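You operate a simulated robot arm through the tools that you are given. There is no shell and no other tool.

The job below is to be done with a simulated robot arm. You get a single attempt, and the scene is never put back.

## Task
Ratchet the strap tight and roll the low cart to the blue line.
Fine: the pointer ends in the green and never passes it; brake the cart on the line.

It is judged by the outcome, as a careful person would: the job done as asked, and still so three seconds after it is handed in. It fails if anything else is knocked over, pushed out of place, dropped, spilled or broken.

## Robot
A 7-joint arm with a two-finger parallel gripper, fixed in place. Base frame: the origin is on the floor under the middle of its stand, x ahead of it, y to its left, z up. Lengths are in mm, angles in rad, forces in N, time in s.
It reaches about 1247 mm from its shoulder. Its first joint turns from -2.304 to 2.304 rad. Payload 3.91 kg.
The TCP is the grasp point between the finger pads, 30 mm short of the fingertips. In the tool frame z runs along the fingers and y along their closing line. Largest opening 110 mm; finger width 20, thickness 10; the body of the gripper, 48 by 112 mm, starts 55 mm behind the TCP.
Orientation is told as [roll, pitch, yaw] about the base's x, y, z axes, in that order, counted from this pose: with the fingers straight down and closing along the base's y, the tool's x points along the base's -x, its y along +y and its z along -z.

## Interface
- The arm moves only by the tool arm_command. Its argument "targets" is one flat list of numbers, 7 for each row, row after row: the shift along the tool's x, y, z in m, then the turn, a rotation vector about the tool's x, y, z in rad, then the finger opening in m, from 0 to 0.11. In form: [dx, dy, dz, rx, ry, rz, gripper, dx, dy, dz, rx, ry, rz, gripper, ...]. A call has 1 to 20 rows; each row is the pose to reach, as a shift and turn from the pose commanded when the call began, along the tool's axes at that moment. A row lasts 0.2 s, in which the tool goes at most 50 mm and 0.15 rad; a call with a longer step from one row to the next is refused whole, and so is a gripper value outside its range. Where a pose cannot be reached the arm comes as near as it can. A force on the tool above 90 N (or 10 N above the force at the start of the call, whichever is more), or a blocked arm, ends the call early, and 0.2 s more pass. The fingers move at their own pace (about 108 mm/s each) and stop on an object; they squeeze with about 32 N. The grip force told is the motor's: it shows also when the fingers shut on nothing. Time passes only in rows, and 0.2 s behind the last, so rows that repeat a pose let the fingers close. The reply holds the time, the measured pose of the TCP, the force on the tool along the base axes, the opening and the grip force, in the units named above and with some noise, with the torque about the TCP (base axes, N m) and any sound that the robot's microphone picked up.
- Cameras (640 x 400 px; columns grow to the right, rows downward): "scene" is fixed at [406.5, -495.5, 1542.7]; the picture's right is [1.00, 0.00, 0.00], its down [0.00, -0.47, -0.88] and it looks along [-0.00, 0.88, -0.47] (base axes); focal length 313 px, centre (320, 200). "wrist" rides on the gripper at [72, 17, -103] in the tool frame; the picture's right is [-0.23, 0.97, 0.00], its down [-0.76, -0.18, -0.62] and it looks along [-0.61, -0.14, 0.78] (tool axes); focal length 222 px, centre (320, 200). There is no depth. A picture from a camera that has moved, and an enlarged one, comes with that camera's place and axes in the base frame and with its lens. The place of the scene camera against the robot may be out by one fixed shift of up to 12 mm in any direction.
- capture(camera): a new picture of that camera. The clock stands still meanwhile.
- close_up(camera, box): a new picture of the part [left, top, right, bottom] of that camera's present view, enlarged. The clock stands still meanwhile.
- hand_in(): hands the job in; it is judged then, once.

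Places have to be worked out from the pictures, the camera data and where the tool is seen. Open the gripper and draw the arm clear of the work before you hand the job in, unless the task says otherwise.

The tools are called after "Emit:" by a JSON object that holds its "method" and its "body". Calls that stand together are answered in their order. arm_command: Moves the arm, as the interface text tells. Its arguments: {"type":"object","properties":{"targets":{"type":"array","items":{"type":"number"}}},"required":["targets"]} The other tools are called the same way: capture (camera) takes a picture; close_up (camera, box) takes an enlarged picture of a part of a camera's view; hand_in () hands the job in.

At the start:

```text
t: 0.0
tool_pos: [479.2, 455.2, 1177.0]
orientation: [-0.001, 0.0, 0.0]
force: [0.2, 0.0, 0.2]
wrist_torque: [-0.01, 0.05, 0.02]
gripper_width: 110.2
gripper_force: 0.1
```

scene: 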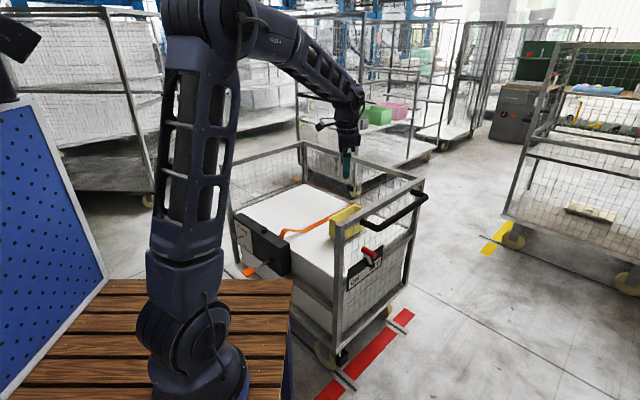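
wrist: 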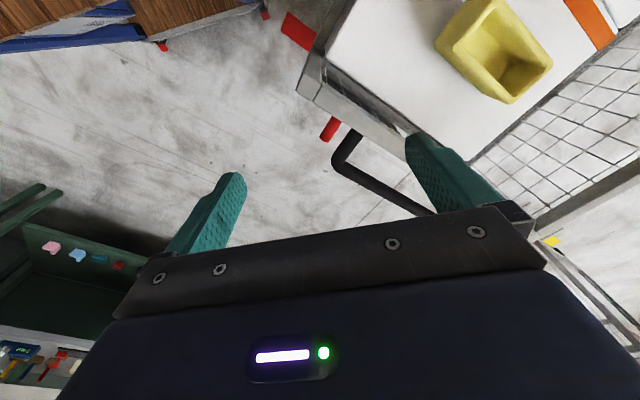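

I see a cart with a strap, a handle, a small red lever, and floor lines; I need details first. I take enlarged pictures of the cart and its surroundings.

Emit:
{"method": "close_up", "body": {"camera": "scene", "box": [220, 130, 440, 270]}}

Emit:
{"method": "close_up", "body": {"camera": "scene", "box": [320, 180, 430, 250]}}

Emit:
{"method": "close_up", "body": {"camera": "scene", "box": [220, 180, 330, 290]}}

Emit:
{"method": "close_up", "body": {"camera": "scene", "box": [280, 250, 500, 400]}}

```text
2.86 times, centred on (330, 200) of scene
camera zoom: at [406.5, -495.5, 1542.7], right [1.0, 0.0, 0.0], down [0.0, -0.47, -0.88], along [0.0, 0.88, -0.47], focal length 895 px, centre (291, 200)
```

zoom: 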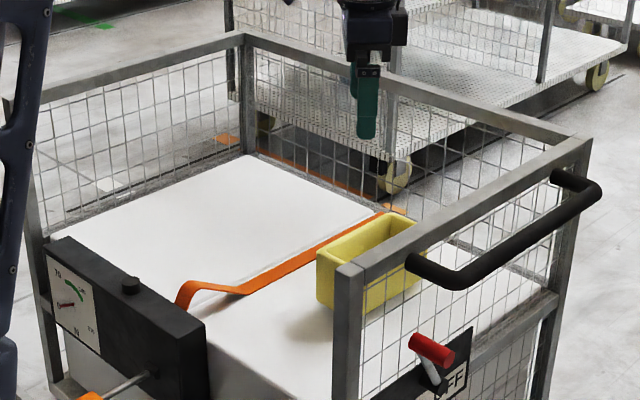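

```text
5.71 times, centred on (375, 215) of scene
camera zoom: at [406.5, -495.5, 1542.7], right [1.0, 0.0, 0.0], down [0.0, -0.47, -0.88], along [0.0, 0.88, -0.47], focal length 1789 px, centre (6, 114)
```

zoom: 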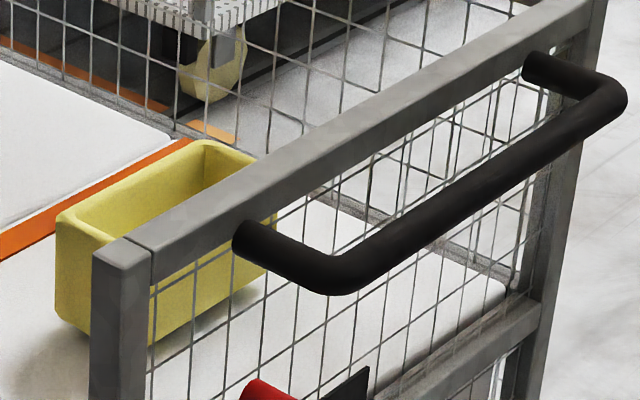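

```text
3.64 times, centred on (275, 235) of scene
camera zoom: at [406.5, -495.5, 1542.7], right [1.0, 0.0, 0.0], down [0.0, -0.47, -0.88], along [0.0, 0.88, -0.47], focal length 1139 px, centre (484, 73)
```

zoom: 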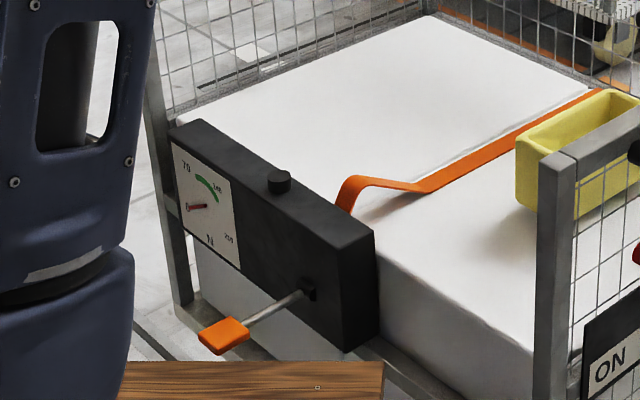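

```text
2.67 times, centred on (390, 325) of scene
camera zoom: at [406.5, -495.5, 1542.7], right [1.0, 0.0, 0.0], down [0.0, -0.47, -0.88], along [0.0, 0.88, -0.47], focal length 835 px, centre (133, -133)
```

zoom: 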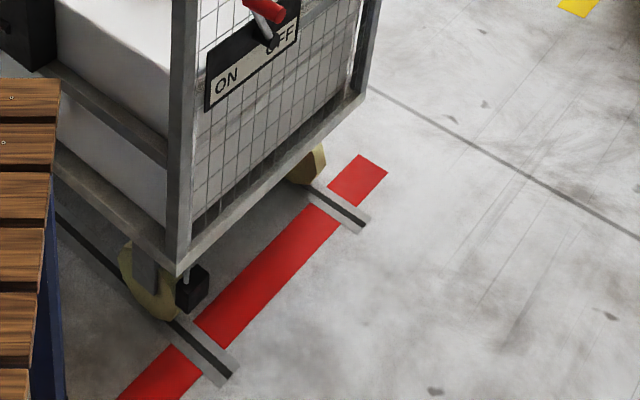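

The cart seems to stand at about 45° to the base axes, on two floor rails, with a red line near the handle end; the blue line is not visible yet. I look closer at the brake lever and the gauge before moving the arm.

Emit:
{"method": "close_up", "body": {"camera": "scene", "box": [340, 235, 390, 295]}}

Emit:
{"method": "close_up", "body": {"camera": "scene", "box": [230, 205, 310, 285]}}

Emit:
{"method": "close_up", "body": {"camera": "wrist", "box": [270, 0, 640, 230]}}

Emit:
{"method": "close_up", "body": {"camera": "scene", "box": [90, 60, 330, 220]}}

```text
6.67 times, centred on (365, 265) of scene
camera zoom: at [406.5, -495.5, 1542.7], right [1.0, 0.0, 0.0], down [0.0, -0.47, -0.88], along [0.0, 0.88, -0.47], focal length 2088 px, centre (20, -233)
```

zoom: 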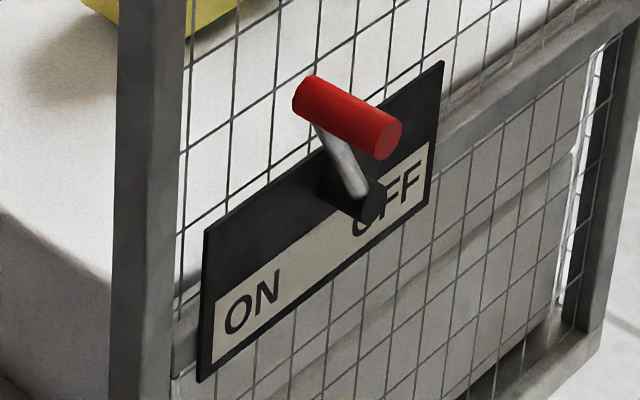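

```text
5.00 times, centred on (270, 245) of scene
camera zoom: at [406.5, -495.5, 1542.7], right [1.0, 0.0, 0.0], down [0.0, -0.47, -0.88], along [0.0, 0.88, -0.47], focal length 1566 px, centre (570, -25)
```

zoom: 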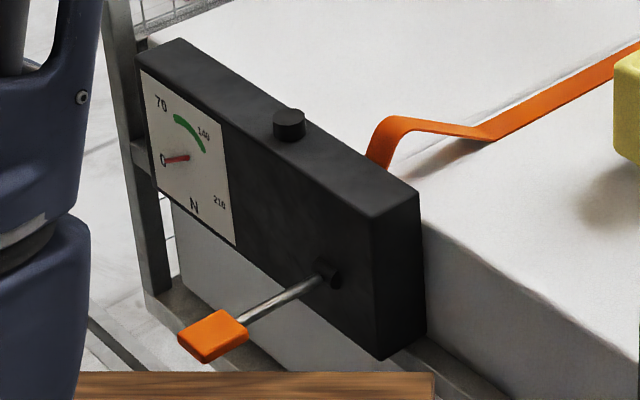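

```text
1.73 times, centred on (455, 115) of wrist
camera zoom: at [405.4, 472.8, 1279.8], right [0.23, 0.97, 0.0], down [0.76, -0.18, 0.62], along [0.61, -0.14, -0.78], focal length 384 px, centre (86, 347)
```

zoom: 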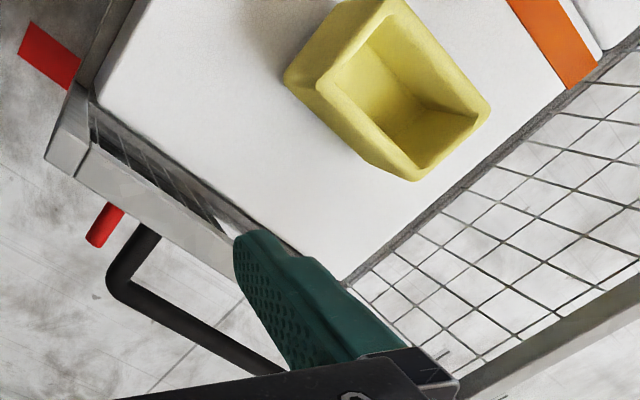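

```text
2.50 times, centred on (210, 140) of scene
camera zoom: at [406.5, -495.5, 1542.7], right [1.0, 0.0, 0.0], down [0.0, -0.47, -0.88], along [0.0, 0.88, -0.47], focal length 783 px, centre (595, 350)
```

zoom: 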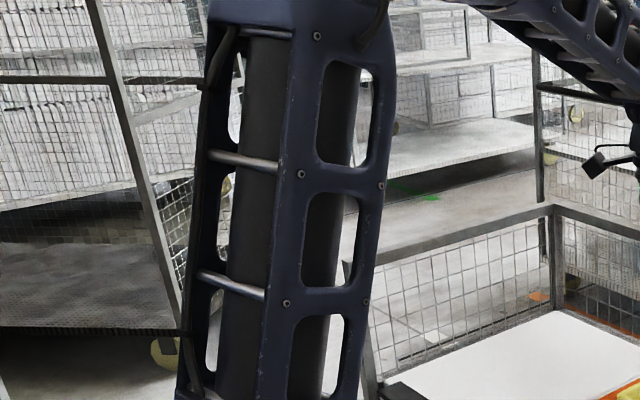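

The gauge (0/70/140/210 N) has its pointer at 0 with green roughly between 70 and 140; the crank lever with an orange grip sticks out of the box, and the brake lever stands at OFF. I move the wrist camera up over the robot side of the cart, turned to look along (+x,+y), to see the box and the floor.

Emit:
{"method": "arm_command", "body": {"targets": [0.035, 0.006, 0, 0, 0, -0.1, 0.11, 0.07, 0.012, 0, 0, 0, -0.2, 0.11, 0.105, 0.018, 0, 0, 0, -0.3, 0.11, 0.14, 0.024, 0, 0, 0, -0.4, 0.11, 0.175, 0.03, 0, 0, 0, -0.5, 0.11, 0.21, 0.036, 0, 0, 0, -0.6, 0.11, 0.245, 0.042, 0, 0, 0, -0.7, 0.11, 0.28, 0.048, 0, 0, 0, -0.8, 0.11, 0.315, 0.054, 0, 0, 0, -0.9, 0.11, 0.35, 0.06, 0, 0, 0, -1.0, 0.11, 0.385, 0.066, 0, 0, 0, -1.0, 0.11]}}

Emit:
{"method": "capture", "body": {"camera": "wrist"}}

Emit:
{"method": "capture", "body": {"camera": "scene"}}

```text
t: 2.4
tool_pos: [95.8, 520.9, 1176.5]
orientation: [0.0, 0.0, 1.0]
force: [1.8, 0.1, 0.3]
wrist_torque: [0.01, 0.01, 0.01]
gripper_width: 109.7
gripper_force: 0.1
```

```text
taken
camera wrist: at [42.4, 470.0, 1278.0], right [-0.7, 0.72, 0.0], down [0.56, 0.55, 0.62], along [0.45, 0.43, -0.78], focal length 222 px, centre (320, 200)
```

wrist: 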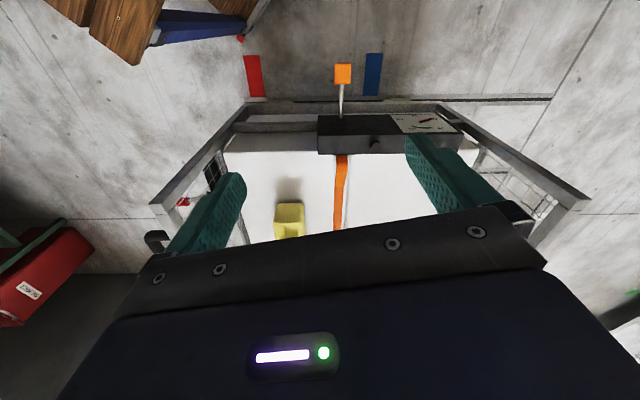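

```text
taken
```

scene: 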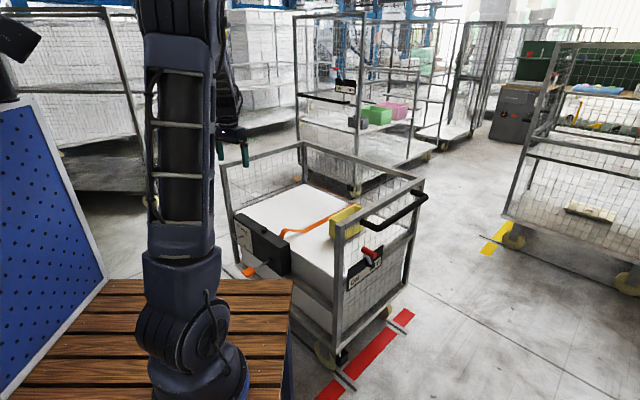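

The wrist view now shows the near ends of both the red (left) and blue (right) lines, with the crank between them; blue lies near s=+560 mm along the cart's rolling direction (-x,+y). I look closer at the box, lines and wheels from here.

Emit:
{"method": "close_up", "body": {"camera": "wrist", "box": [300, 40, 480, 160]}}

Emit:
{"method": "close_up", "body": {"camera": "wrist", "box": [140, 30, 320, 150]}}

Emit:
{"method": "close_up", "body": {"camera": "wrist", "box": [420, 70, 600, 220]}}

Emit:
{"method": "close_up", "body": {"camera": "scene", "box": [300, 320, 380, 400]}}

```text
3.33 times, centred on (390, 100) of wrist
camera zoom: at [42.4, 470.0, 1278.0], right [-0.7, 0.72, 0.0], down [0.56, 0.55, 0.62], along [0.45, 0.43, -0.78], focal length 740 px, centre (87, 533)
```

zoom: 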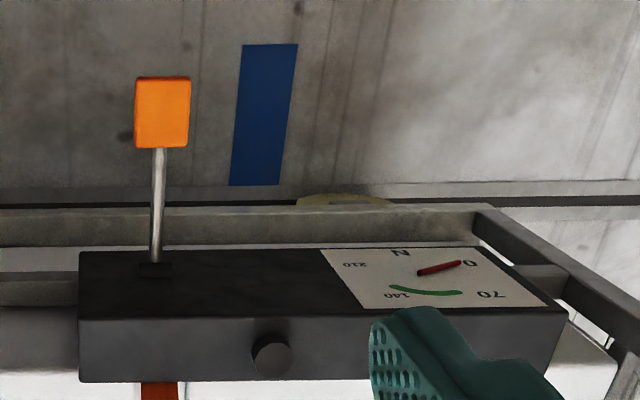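

```text
3.33 times, centred on (230, 90) of wrist
camera zoom: at [42.4, 470.0, 1278.0], right [-0.7, 0.72, 0.0], down [0.56, 0.55, 0.62], along [0.45, 0.43, -0.78], focal length 740 px, centre (620, 567)
```

zoom: 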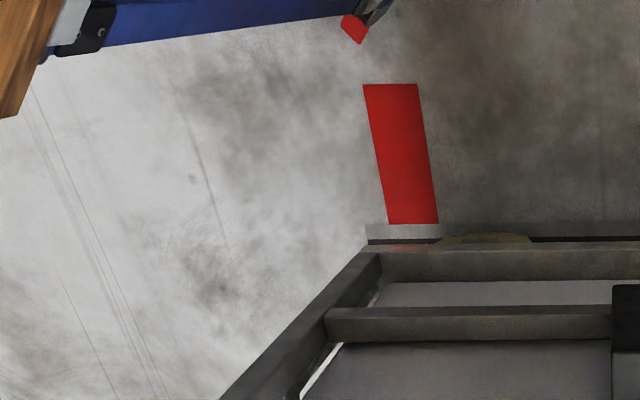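

```text
2.67 times, centred on (510, 145) of wrist
camera zoom: at [42.4, 470.0, 1278.0], right [-0.7, 0.72, 0.0], down [0.56, 0.55, 0.62], along [0.45, 0.43, -0.78], focal length 592 px, centre (-187, 347)
```

zoom: 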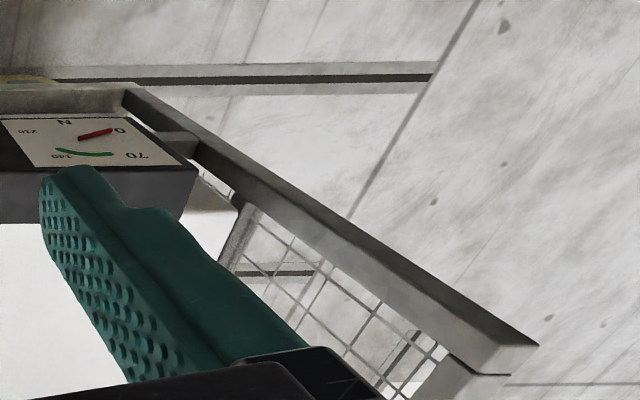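

```text
5.00 times, centred on (340, 360) of scene
camera zoom: at [406.5, -495.5, 1542.7], right [1.0, 0.0, 0.0], down [0.0, -0.47, -0.88], along [0.0, 0.88, -0.47], focal length 1566 px, centre (220, -600)
```

zoom: 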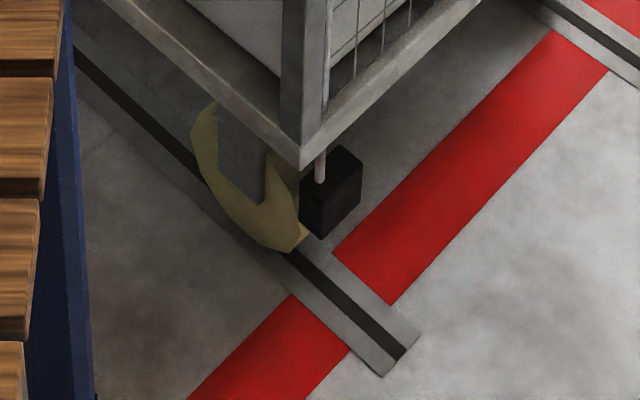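

From the two views I place the cart's handle-end near post at about (479,426), running ~850 mm along (-x,+y), the handle end now over the red line, and the crank hub at about (175,685,575) with its orange grip ~125 mm out toward the robot. I lower the wrist camera to see the crank and gauge straight on.

Emit:
{"method": "arm_command", "body": {"targets": [0.006, 0.009, 0.045, 0, 0, 0, 0.11, 0.012, 0.018, 0.09, 0, 0, 0, 0.11, 0.018, 0.027, 0.135, 0, 0, 0, 0.11, 0.024, 0.036, 0.18, 0, 0, 0, 0.11, 0.03, 0.045, 0.225, 0, 0, 0, 0.11, 0.036, 0.054, 0.27, 0, 0, 0, 0.11, 0.042, 0.063, 0.315, 0, 0, 0, 0.11, 0.048, 0.071, 0.35, 0, 0, 0, 0.11]}}

Emit:
{"method": "capture", "body": {"camera": "wrist"}}

Emit:
{"method": "capture", "body": {"camera": "scene"}}

```text
t: 4.2
tool_pos: [12.6, 518.5, 827.4]
orientation: [-0.001, 0.0, 1.001]
force: [-0.7, -0.3, -1.1]
wrist_torque: [-0.01, 0.02, -0.02]
gripper_width: 110.1
gripper_force: 0.1
```

```text
taken
camera wrist: at [-42.5, 468.1, 929.6], right [-0.7, 0.72, 0.0], down [0.56, 0.54, 0.62], along [0.45, 0.43, -0.78], focal length 222 px, centre (320, 200)
```

wrist: 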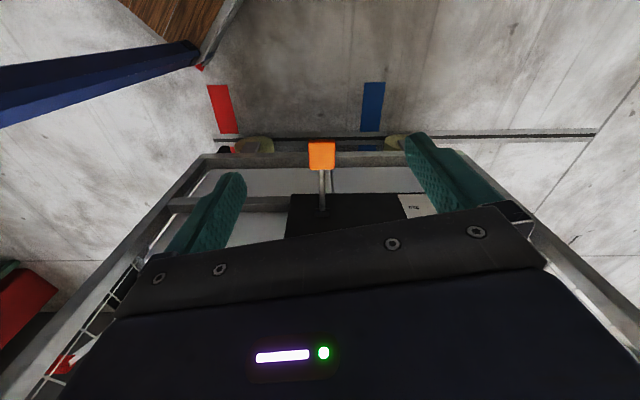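

```text
taken
```

scene: 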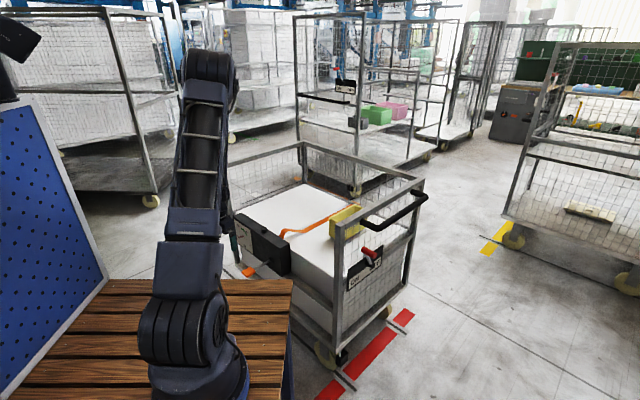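

Now I see both near wheels on the rail, the blue line end and the crank. I enlarge the crank, gauge and frame to look for a reference mark on the cart.

Emit:
{"method": "close_up", "body": {"camera": "wrist", "box": [190, 110, 430, 230]}}

Emit:
{"method": "close_up", "body": {"camera": "wrist", "box": [280, 130, 380, 220]}}

Emit:
{"method": "close_up", "body": {"camera": "wrist", "box": [190, 70, 290, 170]}}

```text
2.67 times, centred on (310, 170) of wrist
camera zoom: at [-42.5, 468.1, 929.6], right [-0.7, 0.72, 0.0], down [0.56, 0.54, 0.62], along [0.45, 0.43, -0.78], focal length 592 px, centre (347, 280)
```

zoom: 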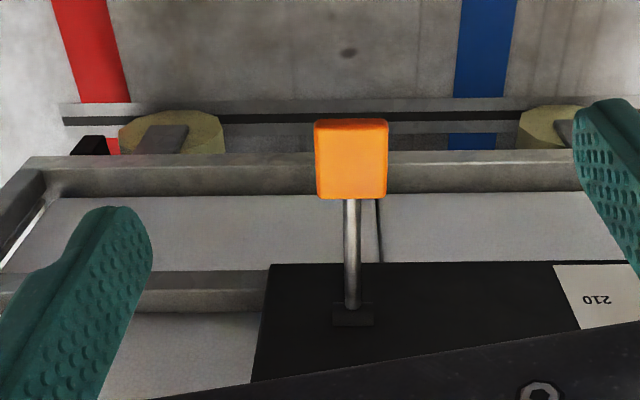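

```text
4.44 times, centred on (330, 175) of wrist
camera zoom: at [-42.5, 468.1, 929.6], right [-0.7, 0.72, 0.0], down [0.56, 0.54, 0.62], along [0.45, 0.43, -0.78], focal length 987 px, centre (276, 311)
```

zoom: 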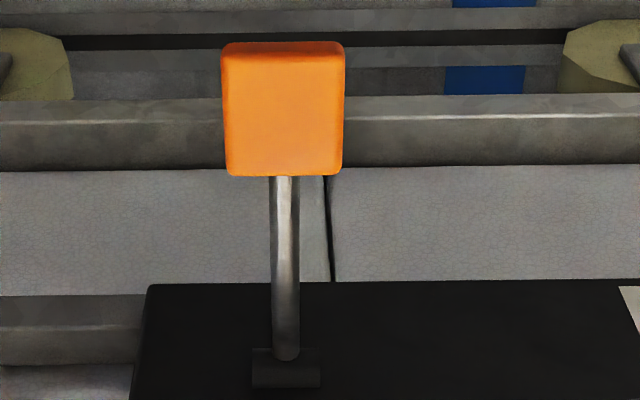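

```text
4.00 times, centred on (240, 120) of wrist
camera zoom: at [-42.5, 468.1, 929.6], right [-0.7, 0.72, 0.0], down [0.56, 0.54, 0.62], along [0.45, 0.43, -0.78], focal length 888 px, centre (640, 520)
```

zoom: 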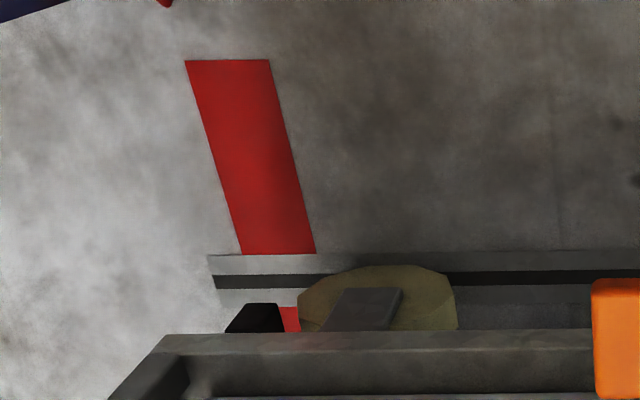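

Triangulating from the two wrist heights, the lever points straight out of the box face: hub ≈ (171,678,587), orange grip ≈ (80,590,580), about 45 mm wide along the cart. I go to a pre-grasp pose tilted 0.5 rad, fingers closing along the cart's length, 120 mm short of the grip.

Emit:
{"method": "arm_command", "body": {"targets": [-0.007, -0.001, 0.024, 0.009, -0.083, 0.035, 0.11, -0.014, -0.002, 0.048, 0.018, -0.166, 0.07, 0.11, -0.021, -0.003, 0.072, 0.027, -0.249, 0.105, 0.11, -0.028, -0.004, 0.096, 0.036, -0.332, 0.14, 0.11, -0.035, -0.005, 0.12, 0.045, -0.415, 0.175, 0.11, -0.041, -0.006, 0.142, 0.0537, -0.498, 0.2104, 0.11, -0.041, -0.006, 0.142, 0.0537, -0.498, 0.2104, 0.11]}}

Emit:
{"method": "capture", "body": {"camera": "wrist"}}

Emit:
{"method": "close_up", "body": {"camera": "scene", "box": [200, 170, 320, 290]}}

```text
t: 5.8
tool_pos: [37.4, 544.6, 692.5]
orientation: [-0.026, -0.461, 0.803]
force: [0.4, 0.0, -0.1]
wrist_torque: [0.01, -0.03, 0.04]
gripper_width: 109.9
gripper_force: 0.0
out of reach, approached as far as the arm can: row 6, 7
```

```text
taken
camera wrist: at [-55.1, 479.3, 751.8], right [-0.55, 0.83, 0.08], down [0.39, 0.18, 0.9], along [0.73, 0.53, -0.43], focal length 222 px, centre (320, 200)
```

wrist: 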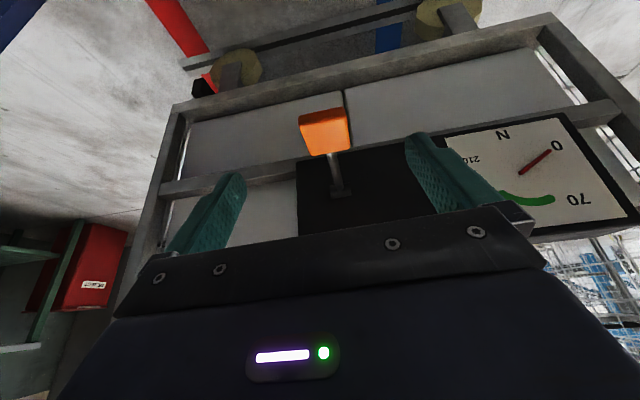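

```text
3.33 times, centred on (260, 230) of scene
camera zoom: at [406.5, -495.5, 1542.7], right [1.0, 0.0, 0.0], down [0.0, -0.47, -0.88], along [0.0, 0.88, -0.47], focal length 1044 px, centre (520, 100)
```

zoom: 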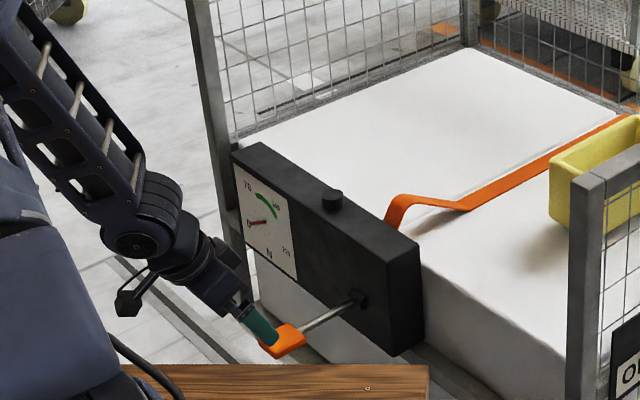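

The pose was near the arm's limit at that tilt, but the views agree: grip at about (80,589,592), lever level, pointer at 0. I reduce the tilt to ~0.25 rad and move to 80 mm above the grip.

Emit:
{"method": "arm_command", "body": {"targets": [-0.009, 0, 0.013, 0, 0.083, 0, 0.11, -0.018, 0.001, 0.026, 0, 0.166, 0, 0.11, -0.0264, 0.001, 0.0397, 0, 0.23, 0, 0.11, -0.0264, 0.001, 0.0397, 0, 0.23, 0, 0.11]}}

Emit:
{"method": "capture", "body": {"camera": "wrist"}}

Emit:
{"method": "close_up", "body": {"camera": "scene", "box": [200, 170, 320, 290]}}

```text
t: 6.8
tool_pos: [66.3, 576.8, 669.2]
orientation: [-0.001, -0.268, 0.785]
force: [0.2, 0.1, 0.4]
wrist_torque: [0.03, 0.01, -0.02]
gripper_width: 110.1
gripper_force: 0.0
```

```text
taken
camera wrist: at [-16.1, 520.6, 749.7], right [-0.53, 0.84, 0.06], down [0.53, 0.28, 0.8], along [0.66, 0.46, -0.59], focal length 222 px, centre (320, 200)
```

wrist: 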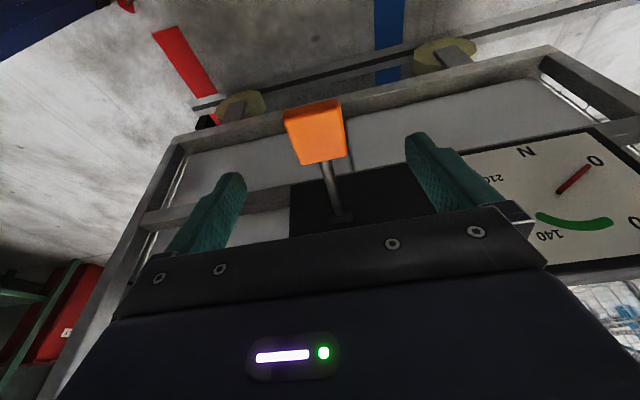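

```text
3.33 times, centred on (260, 230) of scene
camera zoom: at [406.5, -495.5, 1542.7], right [1.0, 0.0, 0.0], down [0.0, -0.47, -0.88], along [0.0, 0.88, -0.47], focal length 1044 px, centre (520, 100)
```

zoom: 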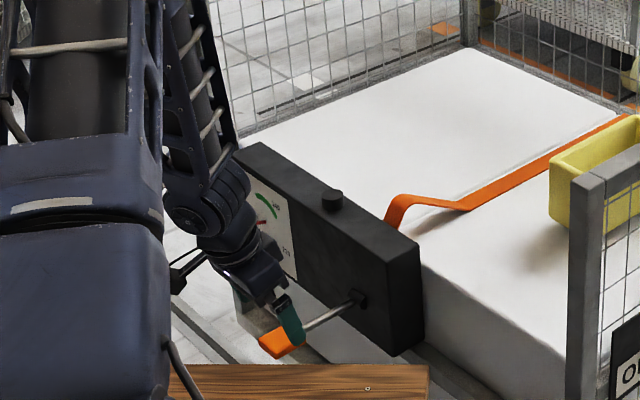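

Orientation is now as wanted (tilt 0.268, fingers closing along the cart). I descend so that the fingers straddle the orange grip.

Emit:
{"method": "arm_command", "body": {"targets": [0.001, 0, 0.028, 0, 0, 0, 0.11, 0.002, 0, 0.056, 0, 0, 0, 0.11, 0.004, 0, 0.083, 0, 0, 0, 0.11]}}

Emit:
{"method": "capture", "body": {"camera": "wrist"}}

Emit:
{"method": "close_up", "body": {"camera": "scene", "box": [220, 200, 300, 290]}}

```text
t: 7.6
tool_pos: [80.2, 588.5, 590.2]
orientation: [0.002, -0.271, 0.788]
force: [0.0, -0.6, 0.3]
wrist_torque: [-0.03, 0.01, 0.01]
gripper_width: 110.0
gripper_force: 0.1
```

```text
taken
camera wrist: at [-2.6, 532.5, 669.9], right [-0.53, 0.84, 0.06], down [0.53, 0.28, 0.8], along [0.66, 0.46, -0.59], focal length 222 px, centre (320, 200)
```

wrist: 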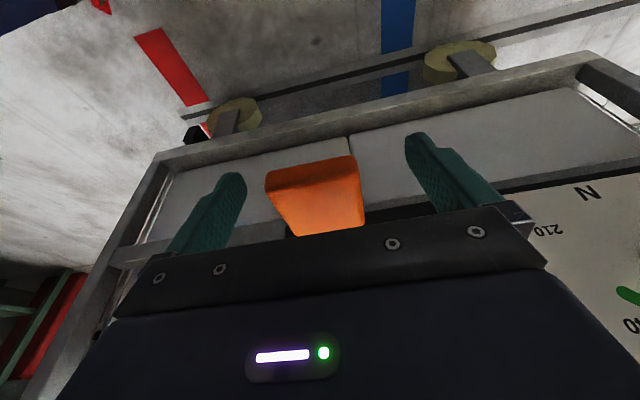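

```text
4.44 times, centred on (260, 245) of scene
camera zoom: at [406.5, -495.5, 1542.7], right [1.0, 0.0, 0.0], down [0.0, -0.47, -0.88], along [0.0, 0.88, -0.47], focal length 1392 px, centre (587, 0)
```

zoom: 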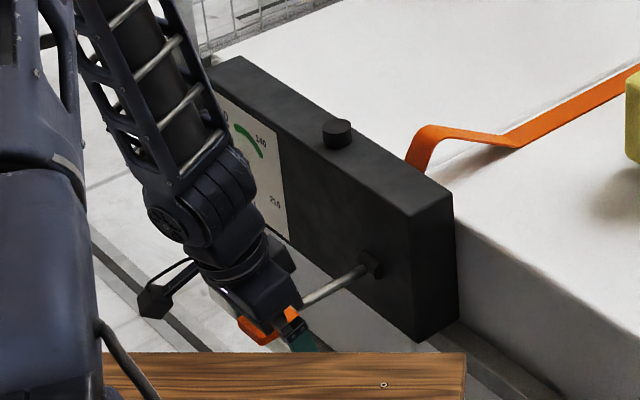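

The grip sits centred between the fingers, about at the TCP. I close the fingers on it.

Emit:
{"method": "arm_command", "body": {"targets": [0, 0, 0, 0, 0, 0, 0.07, 0, 0, 0, 0, 0, 0, 0.03, 0, 0, 0, 0, 0, 0, 0.03, 0, 0, 0, 0, 0, 0, 0.03]}}

Emit:
{"method": "capture", "body": {"camera": "wrist"}}

```text
t: 8.6
tool_pos: [79.1, 589.2, 590.1]
orientation: [0.001, -0.27, 0.785]
force: [0.2, 2.5, -2.2]
wrist_torque: [-0.08, 0.19, -0.02]
gripper_width: 43.5
gripper_force: 45.0
```

```text
taken
camera wrist: at [-2.7, 532.4, 670.0], right [-0.53, 0.84, 0.06], down [0.53, 0.28, 0.8], along [0.66, 0.46, -0.59], focal length 222 px, centre (320, 200)
```

wrist: 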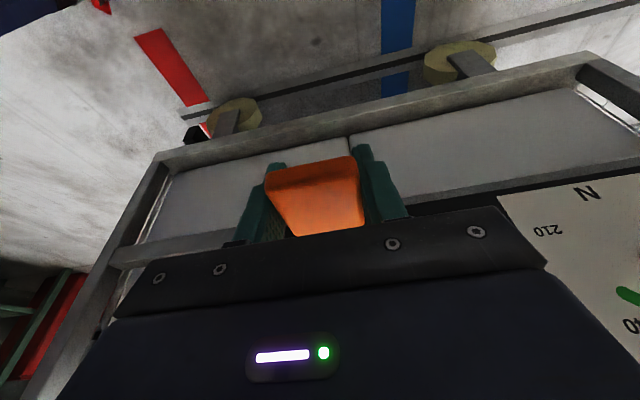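

Gripped (43.5 mm wide, force small). I test the lever with a small 12 mm lift to learn which way it swings.

Emit:
{"method": "arm_command", "body": {"targets": [-0.0011, 0, -0.0039, 0, 0, 0, 0.03, -0.0021, 0, -0.0077, 0, 0, 0, 0.03, -0.0032, 0, -0.0116, 0, 0, 0, 0.03, -0.0032, 0, -0.0116, 0, 0, 0, 0.03]}}

Emit:
{"method": "capture", "body": {"camera": "wrist"}}

```text
t: 9.6
tool_pos: [79.2, 588.0, 602.7]
orientation: [0.001, -0.269, 0.788]
force: [-10.7, -7.8, -24.2]
wrist_torque: [0.39, -0.62, -0.27]
gripper_width: 43.9
gripper_force: 44.7
```

```text
taken
camera wrist: at [-3.0, 532.1, 682.2], right [-0.53, 0.84, 0.06], down [0.53, 0.28, 0.8], along [0.66, 0.46, -0.59], focal length 222 px, centre (320, 200)
```

wrist: 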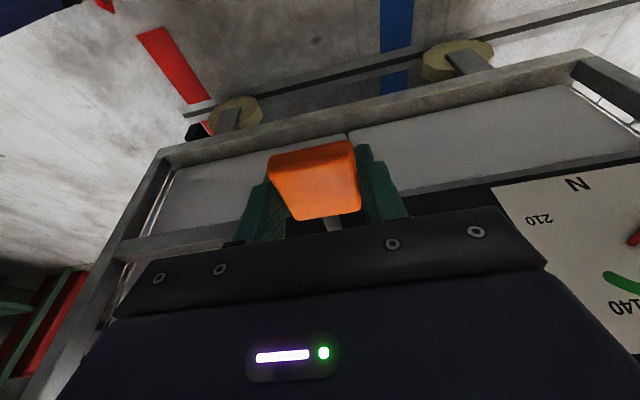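

The tool rose 12 mm against ~24 N while the block stayed (it slid between the pads), so upward seems blocked. I return and then try 12 mm downward.

Emit:
{"method": "arm_command", "body": {"targets": [0.0016, 0, 0.0058, 0, 0, 0, 0.03, 0.0032, 0, 0.0116, 0, 0, 0, 0.03, 0.0032, 0, 0.0116, 0, 0, 0, 0.03]}}

Emit:
{"method": "arm_command", "body": {"targets": [0.0011, 0, 0.0039, 0, 0, 0, 0.03, 0.0021, 0, 0.0077, 0, 0, 0, 0.03, 0.0032, 0, 0.0116, 0, 0, 0, 0.03, 0.0032, 0, 0.0116, 0, 0, 0, 0.03]}}

Emit:
{"method": "capture", "body": {"camera": "wrist"}}

Emit:
{"method": "close_up", "body": {"camera": "scene", "box": [220, 200, 300, 290]}}

```text
t: 10.4
tool_pos: [79.9, 590.0, 592.9]
orientation: [0.002, -0.272, 0.786]
force: [0.2, -4.9, 12.7]
wrist_torque: [0.94, -0.95, 0.07]
gripper_width: 44.0
gripper_force: 45.2
```

```text
t: 11.4
tool_pos: [81.1, 589.5, 578.2]
orientation: [-0.001, -0.271, 0.784]
force: [20.8, 17.1, 13.6]
wrist_torque: [0.55, -0.57, 0.18]
gripper_width: 43.7
gripper_force: 44.9
```

```text
taken
camera wrist: at [-1.5, 533.8, 658.9], right [-0.53, 0.84, 0.06], down [0.53, 0.27, 0.8], along [0.66, 0.46, -0.59], focal length 222 px, centre (320, 200)
```

wrist: 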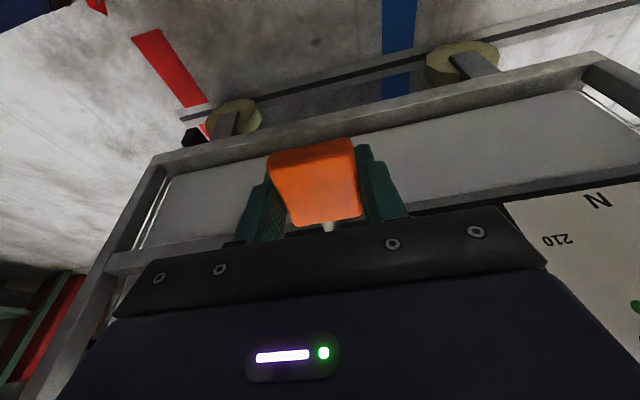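

```text
4.44 times, centred on (260, 245) of scene
camera zoom: at [406.5, -495.5, 1542.7], right [1.0, 0.0, 0.0], down [0.0, -0.47, -0.88], along [0.0, 0.88, -0.47], focal length 1392 px, centre (587, 0)
```

zoom: 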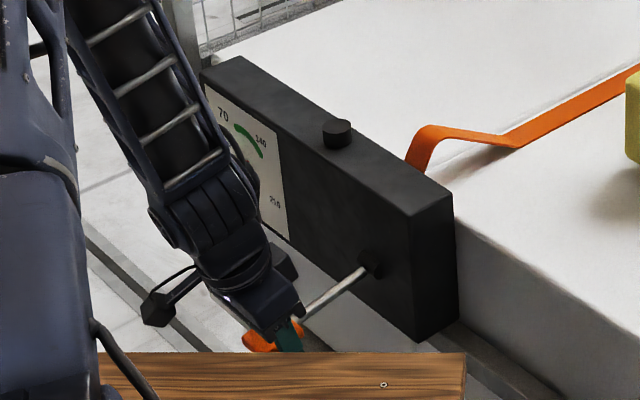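

The rod now points lower: the lever does swing downward. I follow its arc further down (about 30 mm) and read the gauge.

Emit:
{"method": "arm_command", "body": {"targets": [0.0013, 0, 0.0076, 0, 0, 0, 0.03, 0.0019, 0, 0.0152, 0, 0, 0, 0.03, 0.002, 0, 0.0228, 0, 0, 0, 0.03, 0.0017, 0, 0.0304, 0, 0, 0, 0.03, 0.0017, 0, 0.0304, 0, 0, 0, 0.03]}}

Emit:
{"method": "capture", "body": {"camera": "wrist"}}

Emit:
{"method": "close_up", "body": {"camera": "scene", "box": [220, 200, 300, 290]}}

```text
t: 12.6
tool_pos: [81.7, 591.4, 549.2]
orientation: [-0.001, -0.267, 0.786]
force: [0.0, -21.8, 5.5]
wrist_torque: [0.85, -0.59, 0.01]
gripper_width: 43.4
gripper_force: 45.1
```

```text
taken
camera wrist: at [-0.1, 535.3, 629.3], right [-0.53, 0.84, 0.06], down [0.53, 0.28, 0.8], along [0.66, 0.46, -0.59], focal length 222 px, centre (320, 200)
```

wrist: 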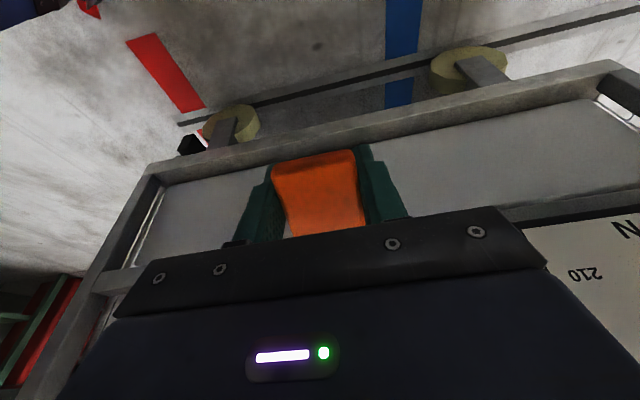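

```text
4.44 times, centred on (260, 245) of scene
camera zoom: at [406.5, -495.5, 1542.7], right [1.0, 0.0, 0.0], down [0.0, -0.47, -0.88], along [0.0, 0.88, -0.47], focal length 1392 px, centre (587, 0)
```

zoom: 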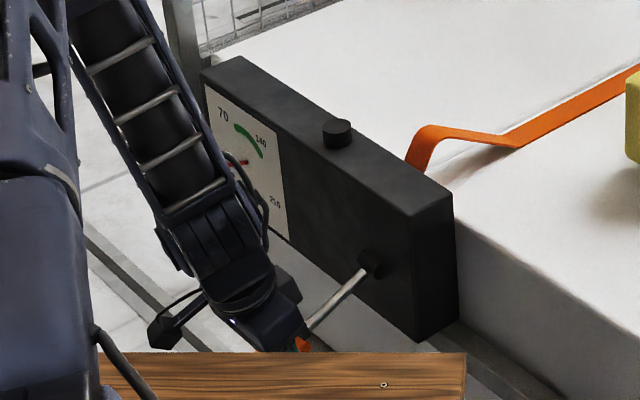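

The lever follows downward easily (only a few newtons). I continue down the arc towards its lower end, watching force and sounds.

Emit:
{"method": "arm_command", "body": {"targets": [0.0031, 0, 0.0071, 0, 0, 0, 0.03, 0.0017, 0, 0.0158, 0, 0, 0, 0.03, -0.0005, 0, 0.0244, 0, 0, 0, 0.03, -0.0031, 0, 0.0329, 0, 0, 0, 0.03, -0.0031, 0, 0.0329, 0, 0, 0, 0.03]}}

Emit:
{"method": "capture", "body": {"camera": "wrist"}}

Emit:
{"method": "close_up", "body": {"camera": "scene", "box": [220, 200, 300, 290]}}

```text
t: 13.8
tool_pos: [91.9, 601.9, 517.4]
orientation: [0.001, -0.271, 0.785]
force: [6.3, -20.1, 28.0]
wrist_torque: [-0.23, 0.49, 0.06]
gripper_width: 43.6
gripper_force: 45.1
```

```text
taken
camera wrist: at [9.6, 545.1, 596.9], right [-0.53, 0.84, 0.06], down [0.53, 0.28, 0.8], along [0.66, 0.46, -0.59], focal length 222 px, centre (320, 200)
```

wrist: 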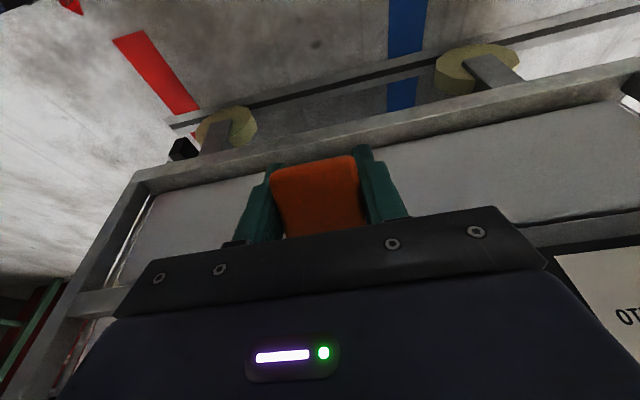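

```text
4.44 times, centred on (260, 245) of scene
camera zoom: at [406.5, -495.5, 1542.7], right [1.0, 0.0, 0.0], down [0.0, -0.47, -0.88], along [0.0, 0.88, -0.47], focal length 1392 px, centre (587, 0)
```

zoom: 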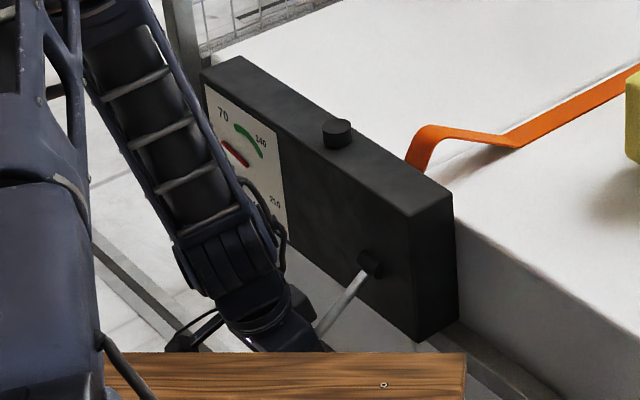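

The pointer has moved off 0 - the downward stroke is the working one. I enlarge the gauge to read it.

Emit:
{"method": "close_up", "body": {"camera": "scene", "box": [240, 212, 276, 248]}}

```text
11.11 times, centred on (258, 230) of scene
camera zoom: at [406.5, -495.5, 1542.7], right [1.0, 0.0, 0.0], down [0.0, -0.47, -0.88], along [0.0, 0.88, -0.47], focal length 3479 px, centre (1009, -133)
```

zoom: 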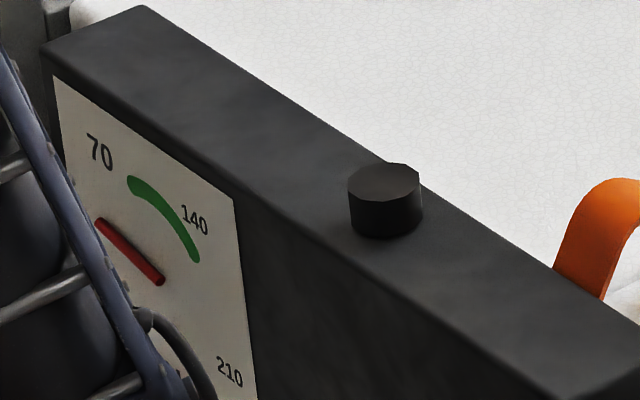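

Reading the dial geometry (0 at ~198°, 72° per 70 N), the pointer is at about 28 N and the green runs from roughly 88 to 155 N. I continue the downward stroke a little and watch force and pointer.

Emit:
{"method": "arm_command", "body": {"targets": [-0.0023, 0, 0.0079, 0, 0, 0, 0.03, -0.0061, 0, 0.0159, 0, 0, 0, 0.03, -0.0105, 0, 0.0236, 0, 0, 0, 0.03, -0.0105, 0, 0.0236, 0, 0, 0, 0.03]}}

Emit:
{"method": "close_up", "body": {"camera": "scene", "box": [240, 212, 276, 248]}}

Emit:
{"method": "close_up", "body": {"camera": "scene", "box": [220, 200, 300, 290]}}

Emit:
{"method": "capture", "body": {"camera": "wrist"}}

```text
t: 14.8
tool_pos: [102.6, 612.6, 498.1]
orientation: [-0.001, -0.268, 0.788]
force: [-17.8, -29.9, 11.4]
wrist_torque: [1.17, -0.51, -0.12]
gripper_width: 43.5
gripper_force: 44.7
```

```text
11.11 times, centred on (258, 230) of scene
camera zoom: at [406.5, -495.5, 1542.7], right [1.0, 0.0, 0.0], down [0.0, -0.47, -0.88], along [0.0, 0.88, -0.47], focal length 3479 px, centre (1009, -133)
```

zoom: 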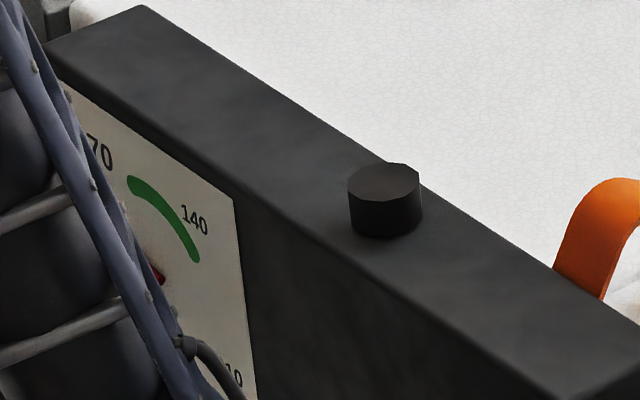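

```text
4.44 times, centred on (260, 245) of scene
camera zoom: at [406.5, -495.5, 1542.7], right [1.0, 0.0, 0.0], down [0.0, -0.47, -0.88], along [0.0, 0.88, -0.47], focal length 1392 px, centre (587, 0)
```

zoom: 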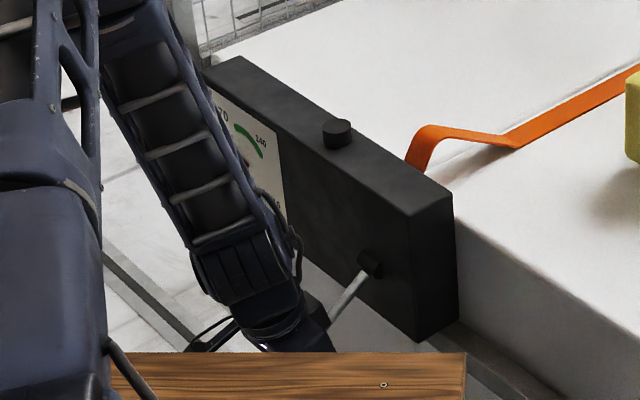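

```text
taken
camera wrist: at [20.6, 556.0, 579.0], right [-0.54, 0.84, 0.06], down [0.53, 0.28, 0.8], along [0.66, 0.46, -0.59], focal length 222 px, centre (320, 200)
```

wrist: 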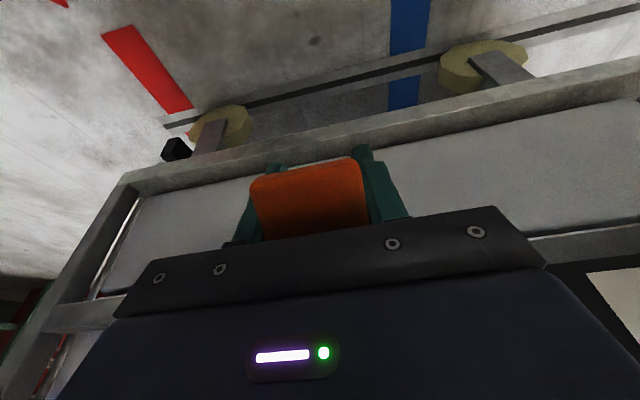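

The arm hides the dial at this depth; tangential lever force is ~32 N, so tension is still modest. I make the return stroke upward and then read the gauge.

Emit:
{"method": "arm_command", "body": {"targets": [0.0043, 0, -0.0067, 0, 0, 0, 0.03, 0.0085, 0, -0.0134, 0, 0, 0, 0.03, 0.0141, 0, -0.0276, 0, 0, 0, 0.03, 0.0179, 0, -0.0424, 0, 0, 0, 0.03, 0.0199, 0, -0.0575, 0, 0, 0, 0.03, 0.0199, 0, -0.0575, 0, 0, 0, 0.03]}}

Emit:
{"method": "close_up", "body": {"camera": "scene", "box": [240, 212, 276, 248]}}

Emit:
{"method": "close_up", "body": {"camera": "scene", "box": [220, 200, 300, 290]}}

Emit:
{"method": "capture", "body": {"camera": "wrist"}}

```text
t: 16.2
tool_pos: [80.9, 590.1, 547.7]
orientation: [-0.001, -0.271, 0.785]
force: [37.0, -6.0, -2.9]
wrist_torque: [-0.4, 2.05, 0.9]
gripper_width: 43.2
gripper_force: 44.9
```

```text
11.11 times, centred on (258, 230) of scene
camera zoom: at [406.5, -495.5, 1542.7], right [1.0, 0.0, 0.0], down [0.0, -0.47, -0.88], along [0.0, 0.88, -0.47], focal length 3479 px, centre (1009, -133)
```

zoom: 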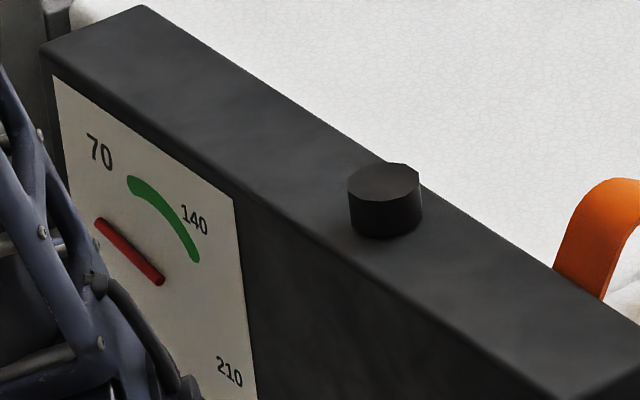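

```text
4.44 times, centred on (260, 245) of scene
camera zoom: at [406.5, -495.5, 1542.7], right [1.0, 0.0, 0.0], down [0.0, -0.47, -0.88], along [0.0, 0.88, -0.47], focal length 1392 px, centre (587, 0)
```

zoom: 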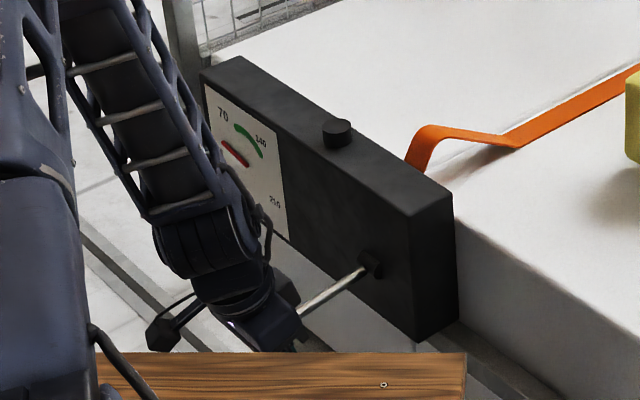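

```text
taken
camera wrist: at [-1.8, 534.0, 627.2], right [-0.53, 0.84, 0.06], down [0.53, 0.28, 0.8], along [0.66, 0.46, -0.59], focal length 222 px, centre (320, 200)
```

wrist: 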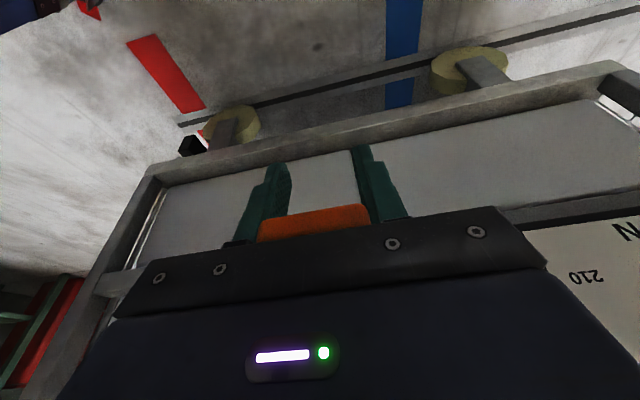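

After the return stroke the pointer still reads ~28 N, so the pawl holds, one full stroke gives roughly 28 N, and the block has slid up to the palm. I open slightly, recentre on the block with it near the palm so the next strokes push firmly, and check.

Emit:
{"method": "arm_command", "body": {"targets": [0, 0, 0, 0, 0, 0, 0.065, 0, 0, 0, 0, 0, 0, 0.065, -0.0054, 0, 0.001, 0, 0, 0, 0.065, -0.0108, 0, 0.0021, 0, 0, 0, 0.065]}}

Emit:
{"method": "capture", "body": {"camera": "wrist"}}

Emit:
{"method": "close_up", "body": {"camera": "scene", "box": [220, 200, 300, 290]}}

```text
t: 17.2
tool_pos: [86.5, 597.4, 548.1]
orientation: [0.0, -0.271, 0.788]
force: [-1.0, -1.3, 1.8]
wrist_torque: [0.02, 0.01, 0.02]
gripper_width: 65.0
gripper_force: 0.0
```

```text
taken
camera wrist: at [3.8, 540.7, 628.7], right [-0.53, 0.84, 0.06], down [0.53, 0.28, 0.8], along [0.66, 0.46, -0.59], focal length 222 px, centre (320, 200)
```

wrist: 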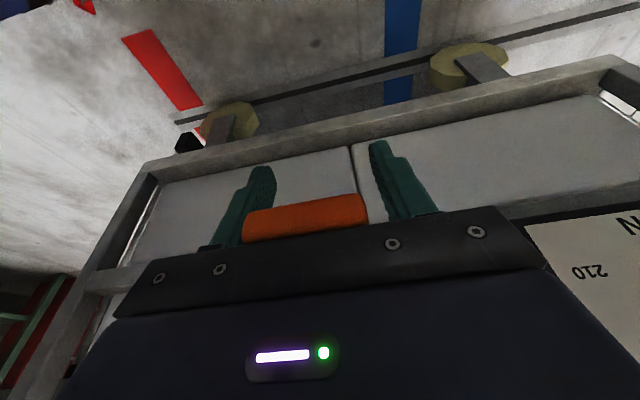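

```text
4.44 times, centred on (260, 245) of scene
camera zoom: at [406.5, -495.5, 1542.7], right [1.0, 0.0, 0.0], down [0.0, -0.47, -0.88], along [0.0, 0.88, -0.47], focal length 1392 px, centre (587, 0)
```

zoom: 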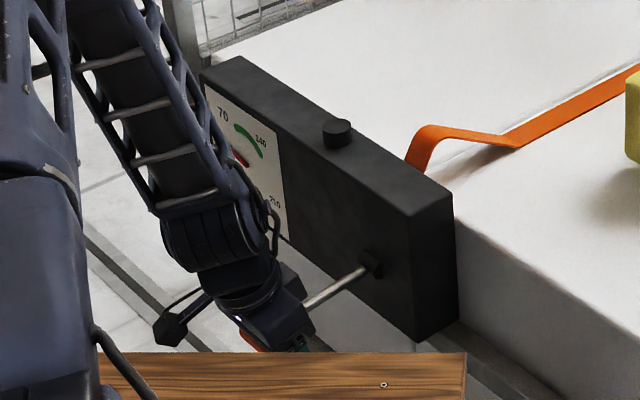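

Lever holds by itself near its top position and forces are nil. I close on the block and make the second downward stroke, expecting at most ~50 N more, which stays below the green's end.

Emit:
{"method": "arm_command", "body": {"targets": [0, 0, 0, 0, 0, 0, 0.03, 0, 0, 0, 0, 0, 0, 0.03, 0, 0, 0, 0, 0, 0, 0.03, 0.0014, 0, 0.0062, 0, 0, 0, 0.03, 0.0027, 0, 0.0123, 0, 0, 0, 0.03, 0.0034, 0, 0.0186, 0, 0, 0, 0.03, 0.0041, 0, 0.0248, 0, 0, 0, 0.03, 0.0043, 0, 0.031, 0, 0, 0, 0.03, 0.0044, 0, 0.0374, 0, 0, 0, 0.03, 0.0044, 0, 0.0374, 0, 0, 0, 0.03]}}

Emit:
{"method": "close_up", "body": {"camera": "scene", "box": [220, 200, 300, 290]}}

Emit:
{"method": "capture", "body": {"camera": "wrist"}}

```text
t: 19.4
tool_pos: [92.0, 601.8, 511.9]
orientation: [0.0, -0.272, 0.785]
force: [23.0, -15.2, 21.0]
wrist_torque: [1.92, -0.16, 0.22]
gripper_width: 43.6
gripper_force: 45.0
```

```text
4.44 times, centred on (260, 245) of scene
camera zoom: at [406.5, -495.5, 1542.7], right [1.0, 0.0, 0.0], down [0.0, -0.47, -0.88], along [0.0, 0.88, -0.47], focal length 1392 px, centre (587, 0)
```

zoom: 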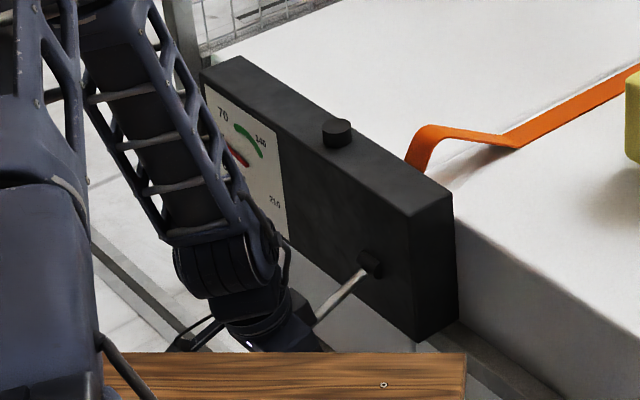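

```text
taken
camera wrist: at [9.3, 545.3, 591.7], right [-0.53, 0.84, 0.06], down [0.53, 0.28, 0.8], along [0.66, 0.46, -0.59], focal length 222 px, centre (320, 200)
```

wrist: 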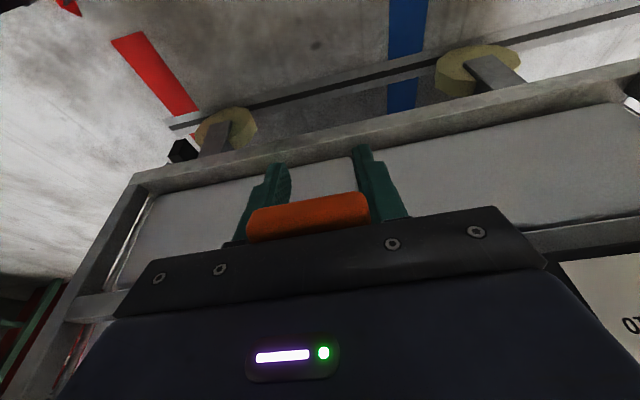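

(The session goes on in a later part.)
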